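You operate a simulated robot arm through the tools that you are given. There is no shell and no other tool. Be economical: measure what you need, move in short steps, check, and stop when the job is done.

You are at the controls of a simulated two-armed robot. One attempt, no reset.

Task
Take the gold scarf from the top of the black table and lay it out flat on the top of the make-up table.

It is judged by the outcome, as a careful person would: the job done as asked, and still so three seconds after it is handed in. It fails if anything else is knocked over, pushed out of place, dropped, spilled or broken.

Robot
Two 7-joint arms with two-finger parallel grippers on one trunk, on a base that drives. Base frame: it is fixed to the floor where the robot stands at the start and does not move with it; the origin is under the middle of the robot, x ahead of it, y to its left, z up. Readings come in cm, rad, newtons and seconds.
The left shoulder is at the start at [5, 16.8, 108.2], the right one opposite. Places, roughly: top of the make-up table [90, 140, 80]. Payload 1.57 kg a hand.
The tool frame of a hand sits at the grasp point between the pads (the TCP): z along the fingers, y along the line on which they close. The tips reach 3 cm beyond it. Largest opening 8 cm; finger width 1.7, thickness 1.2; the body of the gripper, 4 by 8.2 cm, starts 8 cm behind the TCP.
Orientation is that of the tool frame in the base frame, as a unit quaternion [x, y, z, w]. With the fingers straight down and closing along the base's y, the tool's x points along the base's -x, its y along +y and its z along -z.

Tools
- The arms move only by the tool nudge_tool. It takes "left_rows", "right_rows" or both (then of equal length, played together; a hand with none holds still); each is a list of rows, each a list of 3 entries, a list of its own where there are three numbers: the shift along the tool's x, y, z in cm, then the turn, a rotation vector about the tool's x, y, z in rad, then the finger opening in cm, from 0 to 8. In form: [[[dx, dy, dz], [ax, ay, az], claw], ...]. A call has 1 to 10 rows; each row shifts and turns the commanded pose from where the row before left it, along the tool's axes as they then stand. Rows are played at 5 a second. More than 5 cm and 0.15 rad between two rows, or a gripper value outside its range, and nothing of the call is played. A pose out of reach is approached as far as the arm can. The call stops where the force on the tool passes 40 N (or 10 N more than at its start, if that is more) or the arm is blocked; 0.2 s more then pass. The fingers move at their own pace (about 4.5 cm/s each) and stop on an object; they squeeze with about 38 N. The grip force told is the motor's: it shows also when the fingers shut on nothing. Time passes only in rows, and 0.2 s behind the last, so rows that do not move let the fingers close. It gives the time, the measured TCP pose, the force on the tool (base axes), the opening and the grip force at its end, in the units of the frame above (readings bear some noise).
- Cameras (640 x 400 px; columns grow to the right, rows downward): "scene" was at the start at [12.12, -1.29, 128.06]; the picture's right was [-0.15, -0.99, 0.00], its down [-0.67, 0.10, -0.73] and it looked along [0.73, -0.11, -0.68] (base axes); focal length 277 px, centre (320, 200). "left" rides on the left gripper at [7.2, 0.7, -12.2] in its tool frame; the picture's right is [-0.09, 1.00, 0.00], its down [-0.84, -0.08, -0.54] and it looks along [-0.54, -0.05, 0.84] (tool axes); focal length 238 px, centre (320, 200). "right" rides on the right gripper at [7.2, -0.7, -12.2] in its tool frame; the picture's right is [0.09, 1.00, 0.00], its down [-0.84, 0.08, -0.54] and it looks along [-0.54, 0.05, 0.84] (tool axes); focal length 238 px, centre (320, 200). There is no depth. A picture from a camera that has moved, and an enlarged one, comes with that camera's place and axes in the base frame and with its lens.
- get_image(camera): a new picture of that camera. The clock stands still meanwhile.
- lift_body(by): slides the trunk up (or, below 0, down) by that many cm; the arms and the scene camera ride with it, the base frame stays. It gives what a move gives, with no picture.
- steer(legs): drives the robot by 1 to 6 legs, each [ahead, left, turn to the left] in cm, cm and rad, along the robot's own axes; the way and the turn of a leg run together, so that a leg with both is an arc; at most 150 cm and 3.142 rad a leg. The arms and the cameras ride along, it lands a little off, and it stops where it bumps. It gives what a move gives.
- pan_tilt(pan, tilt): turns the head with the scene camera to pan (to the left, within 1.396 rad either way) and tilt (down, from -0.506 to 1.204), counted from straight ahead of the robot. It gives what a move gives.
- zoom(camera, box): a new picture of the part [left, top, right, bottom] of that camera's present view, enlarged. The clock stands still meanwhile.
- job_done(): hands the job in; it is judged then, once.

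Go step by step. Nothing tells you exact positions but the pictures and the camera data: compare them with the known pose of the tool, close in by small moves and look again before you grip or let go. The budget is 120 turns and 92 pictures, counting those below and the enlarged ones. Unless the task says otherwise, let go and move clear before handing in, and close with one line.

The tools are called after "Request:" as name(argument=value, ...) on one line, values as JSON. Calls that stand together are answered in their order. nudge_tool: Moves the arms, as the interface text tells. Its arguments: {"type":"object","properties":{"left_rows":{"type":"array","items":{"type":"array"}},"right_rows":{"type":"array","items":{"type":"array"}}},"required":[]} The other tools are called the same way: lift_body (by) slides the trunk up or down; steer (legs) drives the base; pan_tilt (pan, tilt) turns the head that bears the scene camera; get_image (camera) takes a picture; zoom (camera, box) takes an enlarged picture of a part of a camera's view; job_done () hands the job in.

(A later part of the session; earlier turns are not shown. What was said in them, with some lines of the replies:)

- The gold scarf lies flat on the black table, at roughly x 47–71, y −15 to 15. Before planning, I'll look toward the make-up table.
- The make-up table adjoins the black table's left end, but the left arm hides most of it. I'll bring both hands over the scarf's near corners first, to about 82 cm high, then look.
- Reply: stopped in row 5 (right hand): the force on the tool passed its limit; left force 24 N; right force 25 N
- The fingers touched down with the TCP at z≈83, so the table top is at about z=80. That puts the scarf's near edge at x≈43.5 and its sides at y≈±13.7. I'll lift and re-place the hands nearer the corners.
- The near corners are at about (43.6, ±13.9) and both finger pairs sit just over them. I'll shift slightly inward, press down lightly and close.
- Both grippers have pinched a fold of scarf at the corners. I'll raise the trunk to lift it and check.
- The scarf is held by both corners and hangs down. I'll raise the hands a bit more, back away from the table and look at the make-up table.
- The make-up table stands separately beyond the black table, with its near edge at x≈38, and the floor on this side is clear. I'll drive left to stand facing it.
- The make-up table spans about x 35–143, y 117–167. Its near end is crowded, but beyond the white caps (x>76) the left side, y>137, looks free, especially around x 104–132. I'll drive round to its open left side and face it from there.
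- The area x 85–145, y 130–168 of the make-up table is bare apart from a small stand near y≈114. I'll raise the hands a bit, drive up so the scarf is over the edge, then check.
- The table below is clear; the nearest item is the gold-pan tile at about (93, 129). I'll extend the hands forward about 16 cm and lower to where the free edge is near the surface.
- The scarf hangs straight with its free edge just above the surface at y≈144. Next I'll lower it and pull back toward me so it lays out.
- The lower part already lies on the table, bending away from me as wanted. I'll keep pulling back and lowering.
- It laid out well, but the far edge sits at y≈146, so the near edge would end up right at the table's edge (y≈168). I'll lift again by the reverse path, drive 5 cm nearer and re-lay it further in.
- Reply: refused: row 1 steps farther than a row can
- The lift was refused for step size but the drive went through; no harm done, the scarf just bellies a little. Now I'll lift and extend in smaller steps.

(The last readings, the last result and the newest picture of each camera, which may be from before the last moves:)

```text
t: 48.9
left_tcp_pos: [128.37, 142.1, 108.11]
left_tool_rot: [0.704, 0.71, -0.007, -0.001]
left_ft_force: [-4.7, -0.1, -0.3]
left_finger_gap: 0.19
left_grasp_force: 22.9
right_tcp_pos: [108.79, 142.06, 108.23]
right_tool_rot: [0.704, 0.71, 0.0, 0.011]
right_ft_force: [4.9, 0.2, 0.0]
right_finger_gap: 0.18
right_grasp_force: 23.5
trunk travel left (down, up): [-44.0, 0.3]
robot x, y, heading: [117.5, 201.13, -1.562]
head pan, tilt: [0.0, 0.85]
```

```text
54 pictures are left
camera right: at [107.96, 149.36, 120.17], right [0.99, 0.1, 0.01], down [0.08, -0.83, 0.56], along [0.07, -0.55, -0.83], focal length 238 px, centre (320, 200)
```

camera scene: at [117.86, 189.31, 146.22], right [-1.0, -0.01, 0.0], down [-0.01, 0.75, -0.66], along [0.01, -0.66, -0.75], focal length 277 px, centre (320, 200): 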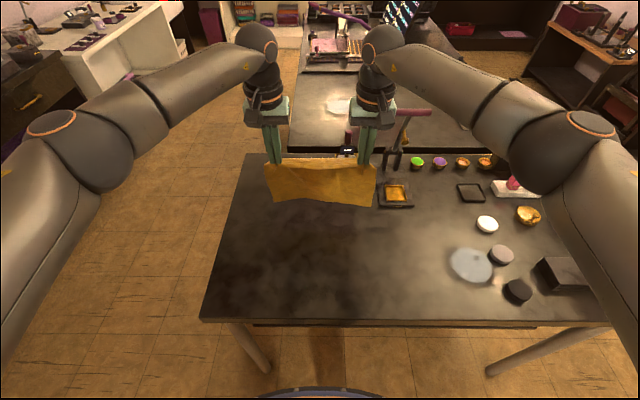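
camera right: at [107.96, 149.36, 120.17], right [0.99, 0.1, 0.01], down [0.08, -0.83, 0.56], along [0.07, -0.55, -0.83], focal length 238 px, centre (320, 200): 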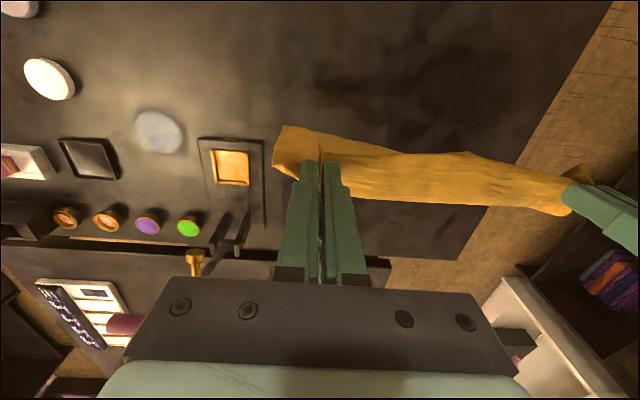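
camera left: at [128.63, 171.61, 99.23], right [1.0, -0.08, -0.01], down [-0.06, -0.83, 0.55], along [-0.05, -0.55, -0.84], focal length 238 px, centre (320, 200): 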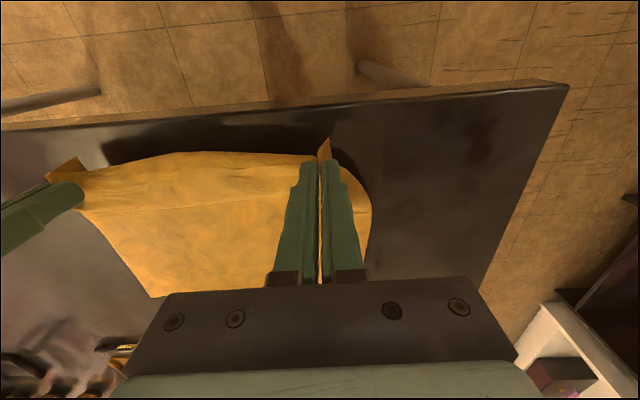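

The scarf hangs at y≈142, about 4 cm clear of the tile. I'll shift slightly to the right of the tile, then lay it out again.

Request:
nudge_tool(left_rows=[[[-1.3, 1, 1], [0, 0, 0], 0], [[0, 0, 2], [0, 0, 0], 0], [[0, 0, 1.7], [0, 0, 0], 0], [[1, 0, 1], [0, 0, 0], 0], [[2, 0, 1], [0, 0, 0], 0], [[2, 0, 1.5], [0, 0, 0], 0], [[2, 0, 1.5], [0, 0, 0], 0], [[2, 0, 1.5], [0, 0, 0], 0], [[2.2, 0, 1.5], [0, 0, 0], 0], [[0, 0, 0], [0, 0, 0], 0]], right_rows=[[[-1.3, 1, 1], [0, 0, 0], 0], [[0, 0, 2], [0, 0, 0], 0], [[0, 0, 1.7], [0, 0, 0], 0], [[1, 0, 1], [0, 0, 0], 0], [[2, 0, 1], [0, 0, 0], 0], [[2, 0, 1.5], [0, 0, 0], 0], [[2, 0, 1.5], [0, 0, 0], 0], [[2, 0, 1.5], [0, 0, 0], 0], [[2.2, 0, 1.5], [0, 0, 0], 0], [[0, 0, 0], [0, 0, 0], 0]])

Request:
nudge_tool(left_rows=[[[2.4, 0, 1.5], [0, 0, 0], 0], [[2.2, 0, 2.0], [0, 0, 0], 0], [[2, 0, 2.2], [0, 0, 0], 0], [[1.6, 0, 2.2], [0, 0, 0], 0], [[1, 0, 1], [0, 0, 0], 0], [[0, 0, 0], [0, 0, 0], 0]], right_rows=[[[2.4, 0, 1.5], [0, 0, 0], 0], [[2.2, 0, 2.0], [0, 0, 0], 0], [[2, 0, 2.2], [0, 0, 0], 0], [[1.6, 0, 2.2], [0, 0, 0], 0], [[1, 0, 1], [0, 0, 0], 0], [[0, 0, 0], [0, 0, 0], 0]])

Request:
zoom(camera="scene", box=[200, 150, 440, 310])

Request:
get_image(camera="left")

```text
t: 51.1
left_tcp_pos: [129.12, 152.12, 95.46]
left_tool_rot: [0.702, 0.712, -0.007, 0.001]
left_ft_force: [-3.6, -0.1, -0.4]
left_finger_gap: 0.15
left_grasp_force: 23.2
right_tcp_pos: [109.77, 151.8, 95.14]
right_tool_rot: [0.705, 0.709, -0.001, 0.01]
right_ft_force: [3.5, 0.0, 0.2]
right_finger_gap: 0.15
right_grasp_force: 23.3
trunk travel left (down, up): [-44.0, 0.3]
robot x, y, heading: [117.78, 200.93, -1.558]
head pan, tilt: [0.0, 0.85]
```

```text
t: 52.5
left_tcp_pos: [128.81, 161.16, 86.54]
left_tool_rot: [0.702, 0.712, -0.006, 0.0]
left_ft_force: [-1.0, 0.6, -0.2]
left_finger_gap: 0.18
left_grasp_force: 22.7
right_tcp_pos: [109.77, 160.64, 86.15]
right_tool_rot: [0.704, 0.71, -0.001, 0.01]
right_ft_force: [0.7, -0.2, -0.7]
right_finger_gap: 0.18
right_grasp_force: 24.1
trunk travel left (down, up): [-44.0, 0.3]
robot x, y, heading: [117.77, 200.98, -1.56]
head pan, tilt: [0.0, 0.85]
```

```text
2.50 times, centred on (320, 230) of scene
camera zoom: at [117.86, 189.27, 146.22], right [-1.0, -0.01, 0.0], down [-0.01, 0.75, -0.66], along [0.01, -0.66, -0.75], focal length 692 px, centre (320, 125)
```

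zoom: 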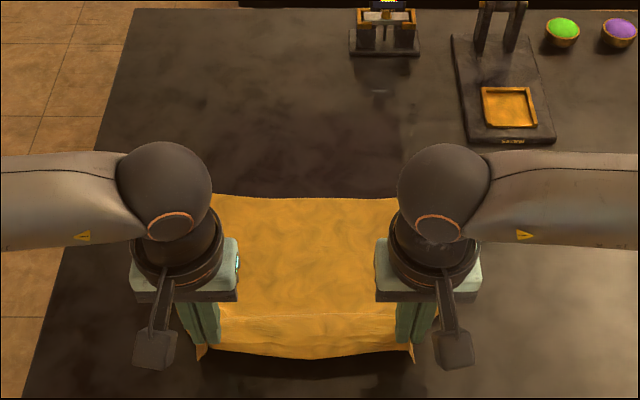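

```text
52 pictures are left
camera left: at [129.64, 168.42, 98.71], right [1.0, -0.08, -0.01], down [-0.06, -0.83, 0.55], along [-0.05, -0.55, -0.84], focal length 238 px, centre (320, 200)
```

left: 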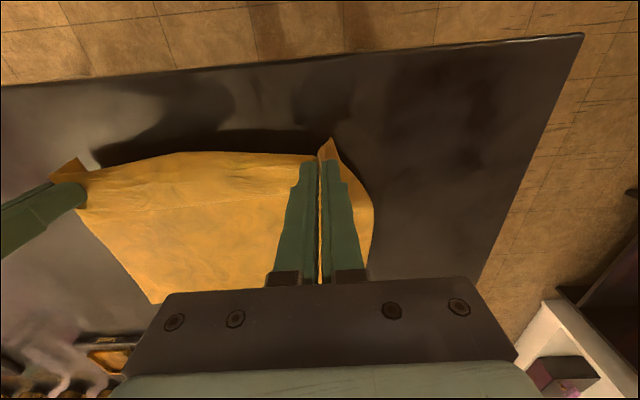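

The far edge now lies at y≈142.6, so the near edge will end around y≈164.5, safely on the table. I'll draw back and down the last few centimetres to the surface with a slight sideways spread.

Request:
nudge_tool(left_rows=[[[1.2, 0.2, 1.4], [0, 0, 0], 0], [[1.0, 0.2, 1.2], [0, 0, 0], 0], [[0.6, 0, 0.6], [0, 0, 0], 0], [[0, 0, 0], [0, 0, 0], 0]], right_rows=[[[1.2, -0.2, 1.3], [0, 0, 0], 0], [[1.0, -0.2, 1.1], [0, 0, 0], 0], [[0.6, 0, 0.4], [0, 0, 0], 0], [[0, 0, 0], [0, 0, 0], 0]])

Request:
zoom(camera="scene", box=[200, 150, 440, 310])

Request:
get_image(camera="left")

```text
t: 53.5
left_tcp_pos: [129.01, 163.93, 83.25]
left_tool_rot: [0.703, 0.711, -0.006, -0.001]
left_ft_force: [-7.6, -0.4, 0.0]
left_finger_gap: 0.16
left_grasp_force: 23.9
right_tcp_pos: [109.31, 163.48, 83.35]
right_tool_rot: [0.704, 0.71, 0.0, 0.01]
right_ft_force: [7.9, 0.4, 0.0]
right_finger_gap: 0.17
right_grasp_force: 23.4
trunk travel left (down, up): [-44.0, 0.3]
robot x, y, heading: [118.06, 200.81, -1.556]
head pan, tilt: [0.0, 0.85]
```

```text
2.50 times, centred on (320, 230) of scene
camera zoom: at [117.86, 189.28, 146.22], right [-1.0, -0.01, 0.0], down [-0.01, 0.75, -0.66], along [0.01, -0.66, -0.75], focal length 692 px, centre (320, 125)
```

zoom: 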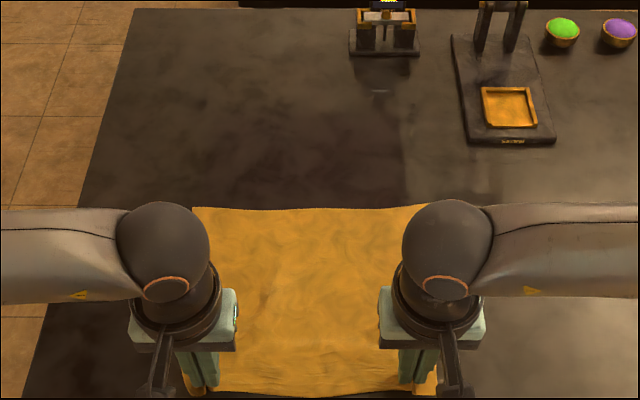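

```text
50 pictures are left
camera left: at [129.84, 171.2, 95.48], right [1.0, -0.08, -0.01], down [-0.06, -0.83, 0.55], along [-0.05, -0.55, -0.83], focal length 238 px, centre (320, 200)
```

left: 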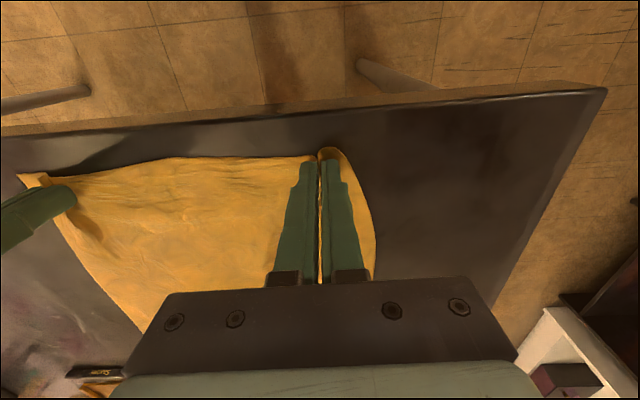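

The scarf is nearly flat. I'll open the fingers slowly and lift straight up.

Request:
nudge_tool(left_rows=[[[0, 0, 0], [0, 0, 0], 0.6], [[0, 0, 0], [0, 0, 0], 1.5], [[0, 0, 0], [0, 0, 0], 2.5], [[0, 0, 0], [0, 0, 0], 3.5], [[0, 0, 0], [0, 0, 0], 3.8], [[0, 0, -1.5], [0, 0, 0], 3.8], [[0, 0, -3], [0, 0, 0], 3.8], [[0, 0, -4], [0, 0, 0], 3.8]], right_rows=[[[0, 0, 0], [0, 0, 0], 0.6], [[0, 0, 0], [0, 0, 0], 1.5], [[0, 0, 0], [0, 0, 0], 2.5], [[0, 0, 0], [0, 0, 0], 3.5], [[0, 0, 0], [0, 0, 0], 3.8], [[0, 0, -1.5], [0, 0, 0], 3.8], [[0, 0, -3], [0, 0, 0], 3.8], [[0, 0, -4], [0, 0, 0], 3.8]])

Request:
get_image(camera="left")

Request:
get_image(camera="right")

Request:
get_image(camera="scene")

```text
t: 55.3
left_tcp_pos: [129.1, 164.06, 91.83]
left_tool_rot: [0.703, 0.711, -0.006, 0.0]
left_ft_force: [-0.3, 0.9, 0.4]
left_finger_gap: 3.81
left_grasp_force: 0.1
right_tcp_pos: [109.41, 163.78, 91.73]
right_tool_rot: [0.704, 0.71, -0.001, 0.01]
right_ft_force: [0.1, 0.2, 0.4]
right_finger_gap: 3.8
right_grasp_force: 0.0
trunk travel left (down, up): [-44.0, 0.3]
robot x, y, heading: [117.9, 201.02, -1.557]
head pan, tilt: [0.0, 0.85]
```

```text
49 pictures are left
camera left: at [129.86, 171.31, 104.12], right [1.0, -0.08, -0.01], down [-0.06, -0.83, 0.55], along [-0.05, -0.55, -0.84], focal length 238 px, centre (320, 200)
```

left: 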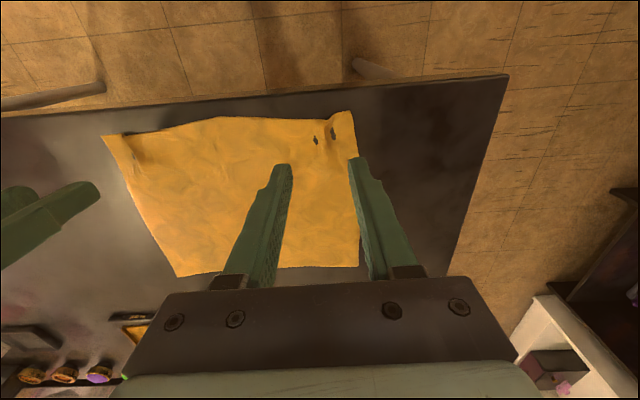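

```text
48 pictures are left
camera right: at [108.63, 170.99, 103.87], right [0.99, 0.1, 0.01], down [0.08, -0.83, 0.56], along [0.06, -0.55, -0.83], focal length 238 px, centre (320, 200)
```

right: 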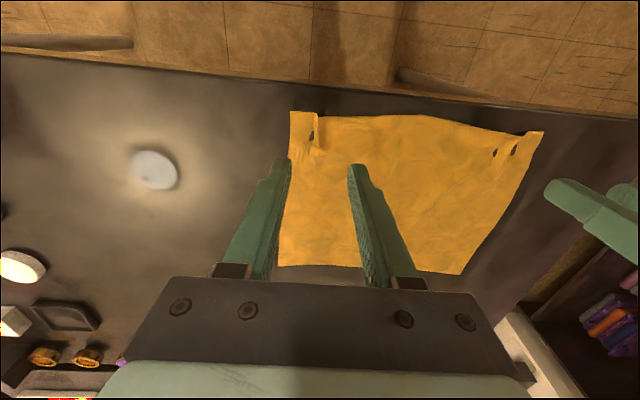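

```text
47 pictures are left
camera scene: at [117.85, 189.32, 146.22], right [-1.0, -0.01, 0.0], down [-0.01, 0.75, -0.66], along [0.01, -0.66, -0.75], focal length 277 px, centre (320, 200)
```

scene: 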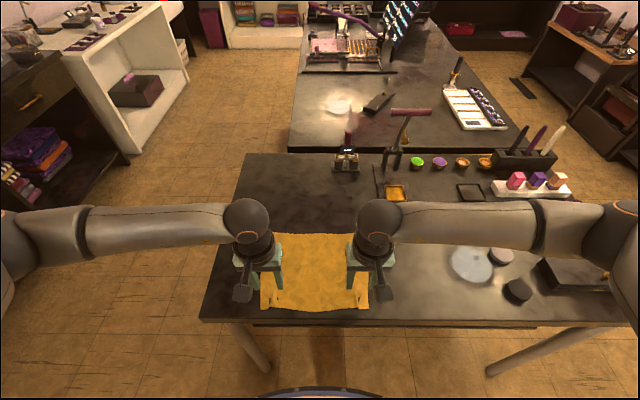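

The scarf is released and almost flat, with only small puckers where I pinched. I'll look at them closely.

Request:
zoom(camera="left", box=[260, 90, 400, 178])

Request:
zoom(camera="right", box=[250, 90, 390, 178])

```text
4.55 times, centred on (330, 134) of left
camera zoom: at [129.86, 171.31, 104.12], right [1.0, -0.08, -0.01], down [-0.06, -0.83, 0.55], along [-0.05, -0.55, -0.84], focal length 1083 px, centre (274, 500)
```

zoom: 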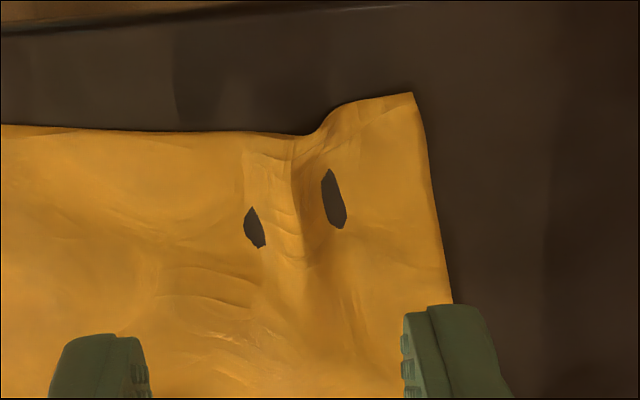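

```text
4.55 times, centred on (320, 134) of right
camera zoom: at [108.63, 170.99, 103.87], right [0.99, 0.1, 0.01], down [0.08, -0.83, 0.56], along [0.06, -0.55, -0.83], focal length 1083 px, centre (320, 500)
```

zoom: 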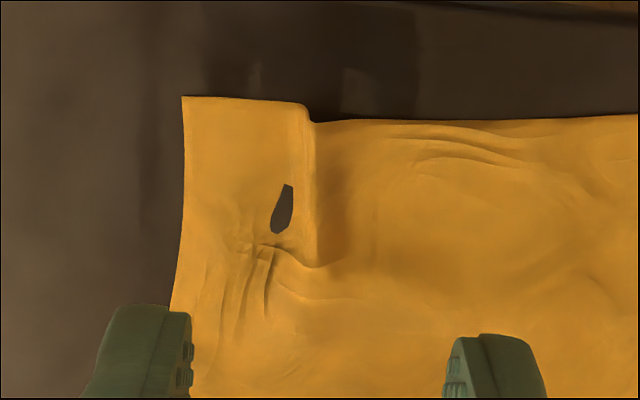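

There's a small ridge at each pinch. I'll straddle each with the fingers 2 cm apart, press lightly and open outward to smooth it.

Request:
nudge_tool(left_rows=[[[0, 0.6, 2], [0, 0, 0], 2], [[0, 0, 3], [0, 0, 0], 2], [[0, 0, 2], [0, 0, 0], 2], [[0, 0, 1.5], [0, 0, 0], 2], [[0, 0, 0.5], [0, 0, 0], 2], [[0, 0, 0], [0, 0, 0], 3], [[0, 0, 0], [0, 0, 0], 4], [[0, 0, 0], [0, 0, 0], 4], [[0, 0, -3], [0, 0, 0], 4], [[0, 0, -4], [0, 0, 0], 4]], right_rows=[[[0, -0.2, 2], [0, 0, 0], 2], [[0, 0, 3], [0, 0, 0], 2], [[0, 0, 2], [0, 0, 0], 2], [[0, 0, 1.5], [0, 0, 0], 2], [[0, 0, 0.4], [0, 0, 0], 2], [[0, 0, 0], [0, 0, 0], 3], [[0, 0, 0], [0, 0, 0], 4], [[0, 0, 0], [0, 0, 0], 4], [[0, 0, -3], [0, 0, 0], 4], [[0, 0, -4], [0, 0, 0], 4]])

Request:
zoom(camera="left", box=[240, 90, 400, 190])

Request:
zoom(camera="right", box=[230, 90, 390, 190])

```text
t: 57.5
left_tcp_pos: [129.93, 163.97, 89.65]
left_tool_rot: [0.703, 0.711, -0.005, 0.0]
left_ft_force: [0.4, 0.0, -0.5]
left_finger_gap: 3.98
left_grasp_force: 0.2
right_tcp_pos: [109.2, 163.64, 89.85]
right_tool_rot: [0.705, 0.71, -0.001, 0.009]
right_ft_force: [0.6, -0.8, 0.0]
right_finger_gap: 4.01
right_grasp_force: 0.1
trunk travel left (down, up): [-44.0, 0.3]
robot x, y, heading: [117.88, 200.88, -1.557]
head pan, tilt: [0.0, 0.85]
```

```text
4.00 times, centred on (320, 140) of left
camera zoom: at [130.72, 171.27, 101.85], right [1.0, -0.08, -0.01], down [-0.06, -0.83, 0.55], along [-0.05, -0.55, -0.84], focal length 953 px, centre (320, 440)
```

zoom: 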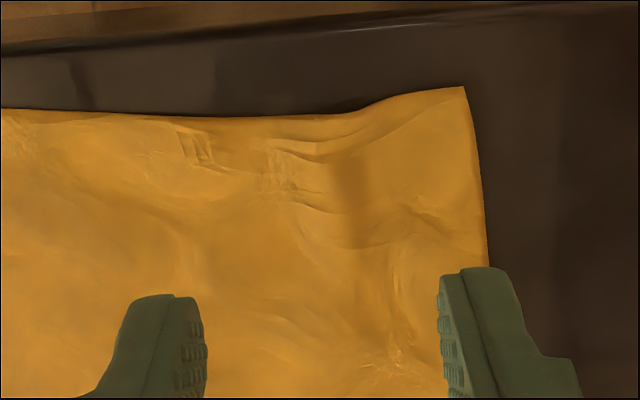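

```text
4.00 times, centred on (310, 140) of right
camera zoom: at [108.3, 170.95, 101.98], right [0.99, 0.1, 0.01], down [0.08, -0.83, 0.56], along [0.06, -0.55, -0.83], focal length 953 px, centre (360, 440)
```

zoom: 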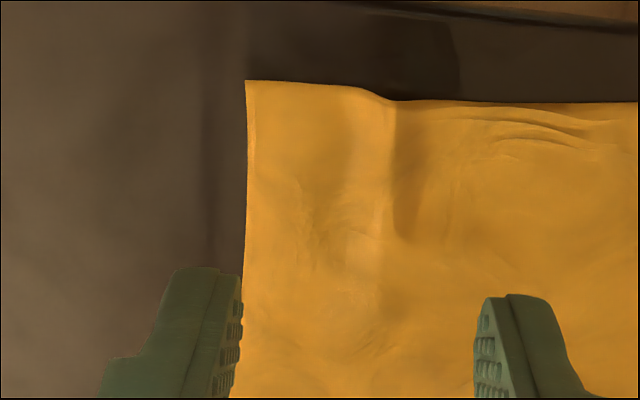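

The puckers are smoothed out. I'll lift the hands clear, back away and check the whole scene.

Request:
nudge_tool(left_rows=[[[0, 0, -4], [0, 0, 0], 4], [[0, 0, -4], [0, 0, 0], 4], [[0, 0, -4], [0, 0, 0], 4]], right_rows=[[[0, 0, -4], [0, 0, 0], 4], [[0, 0, -4], [0, 0, 0], 4], [[0, 0, -4], [0, 0, 0], 4]])

Request:
steer(legs=[[-28, 0, 0]])

Request:
pan_tilt(pan=0, tilt=0.65)

Request:
get_image(camera="scene")

Request:
zoom(camera="scene", box=[220, 170, 420, 300])

```text
t: 58.3
left_tcp_pos: [129.92, 164.13, 101.59]
left_tool_rot: [0.702, 0.712, -0.006, 0.0]
left_ft_force: [-0.6, -0.5, -0.5]
left_finger_gap: 3.99
left_grasp_force: 0.1
right_tcp_pos: [108.76, 163.85, 102.11]
right_tool_rot: [0.705, 0.709, -0.001, 0.01]
right_ft_force: [-0.4, 0.0, 0.5]
right_finger_gap: 3.97
right_grasp_force: 0.0
trunk travel left (down, up): [-44.0, 0.3]
robot x, y, heading: [117.92, 201.14, -1.565]
head pan, tilt: [0.0, 0.85]
```

```text
t: 60.3
left_tcp_pos: [129.59, 192.61, 101.69]
left_tool_rot: [0.703, 0.712, -0.006, 0.0]
left_ft_force: [-1.0, 0.0, -1.2]
left_finger_gap: 4.01
left_grasp_force: 0.1
right_tcp_pos: [108.68, 192.27, 102.03]
right_tool_rot: [0.704, 0.71, -0.001, 0.01]
right_ft_force: [-0.1, -0.3, 0.5]
right_finger_gap: 3.97
right_grasp_force: 0.1
trunk travel left (down, up): [-44.0, 0.3]
robot x, y, heading: [117.58, 229.49, -1.561]
head pan, tilt: [0.0, 0.85]
```

```text
t: 61.0
left_tcp_pos: [129.66, 192.5, 101.64]
left_tool_rot: [0.702, 0.712, -0.006, 0.0]
left_ft_force: [0.1, 0.3, -0.6]
left_finger_gap: 3.99
left_grasp_force: 0.2
right_tcp_pos: [108.59, 192.2, 102.13]
right_tool_rot: [0.704, 0.71, -0.001, 0.01]
right_ft_force: [0.6, -0.3, 0.2]
right_finger_gap: 4.0
right_grasp_force: 0.0
trunk travel left (down, up): [-44.0, 0.3]
robot x, y, heading: [117.56, 229.7, -1.558]
head pan, tilt: [0.0, 0.649]
```

```text
42 pictures are left
camera scene: at [117.59, 216.84, 147.88], right [-1.0, -0.01, 0.0], down [-0.01, 0.61, -0.8], along [0.01, -0.8, -0.61], focal length 277 px, centre (320, 200)
```

scene: 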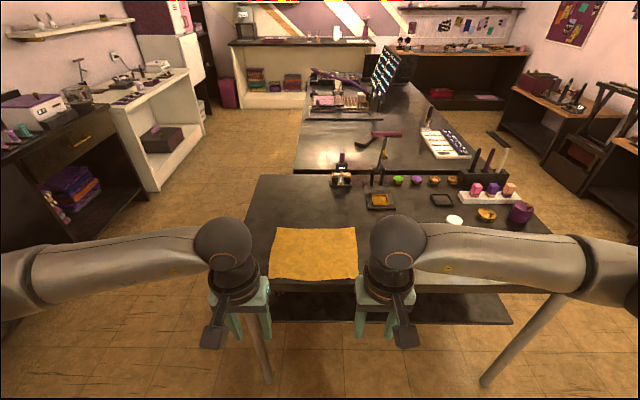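

```text
3.08 times, centred on (320, 235) of scene
camera zoom: at [117.59, 216.84, 147.88], right [-1.0, -0.01, 0.0], down [-0.01, 0.61, -0.8], along [0.01, -0.8, -0.61], focal length 852 px, centre (320, 92)
```

zoom: 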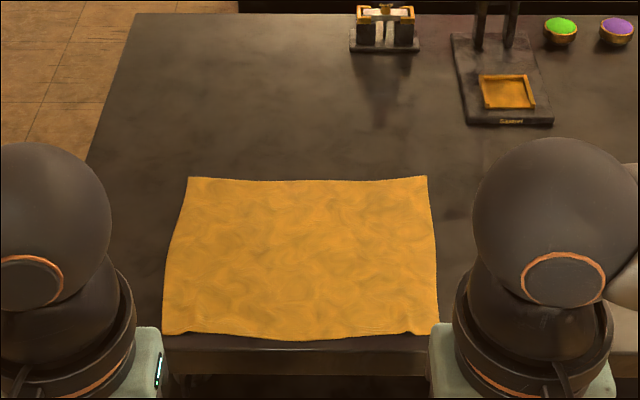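

The scarf lies flat and wholly on the make-up table, nothing else has been disturbed, and the hands are clear.

Request:
job_done()

```text
The job is handed in.
```

The gold scarf is laid out flat on top of the make-up table, fully on the surface, and in the last picture nothing else looked moved.
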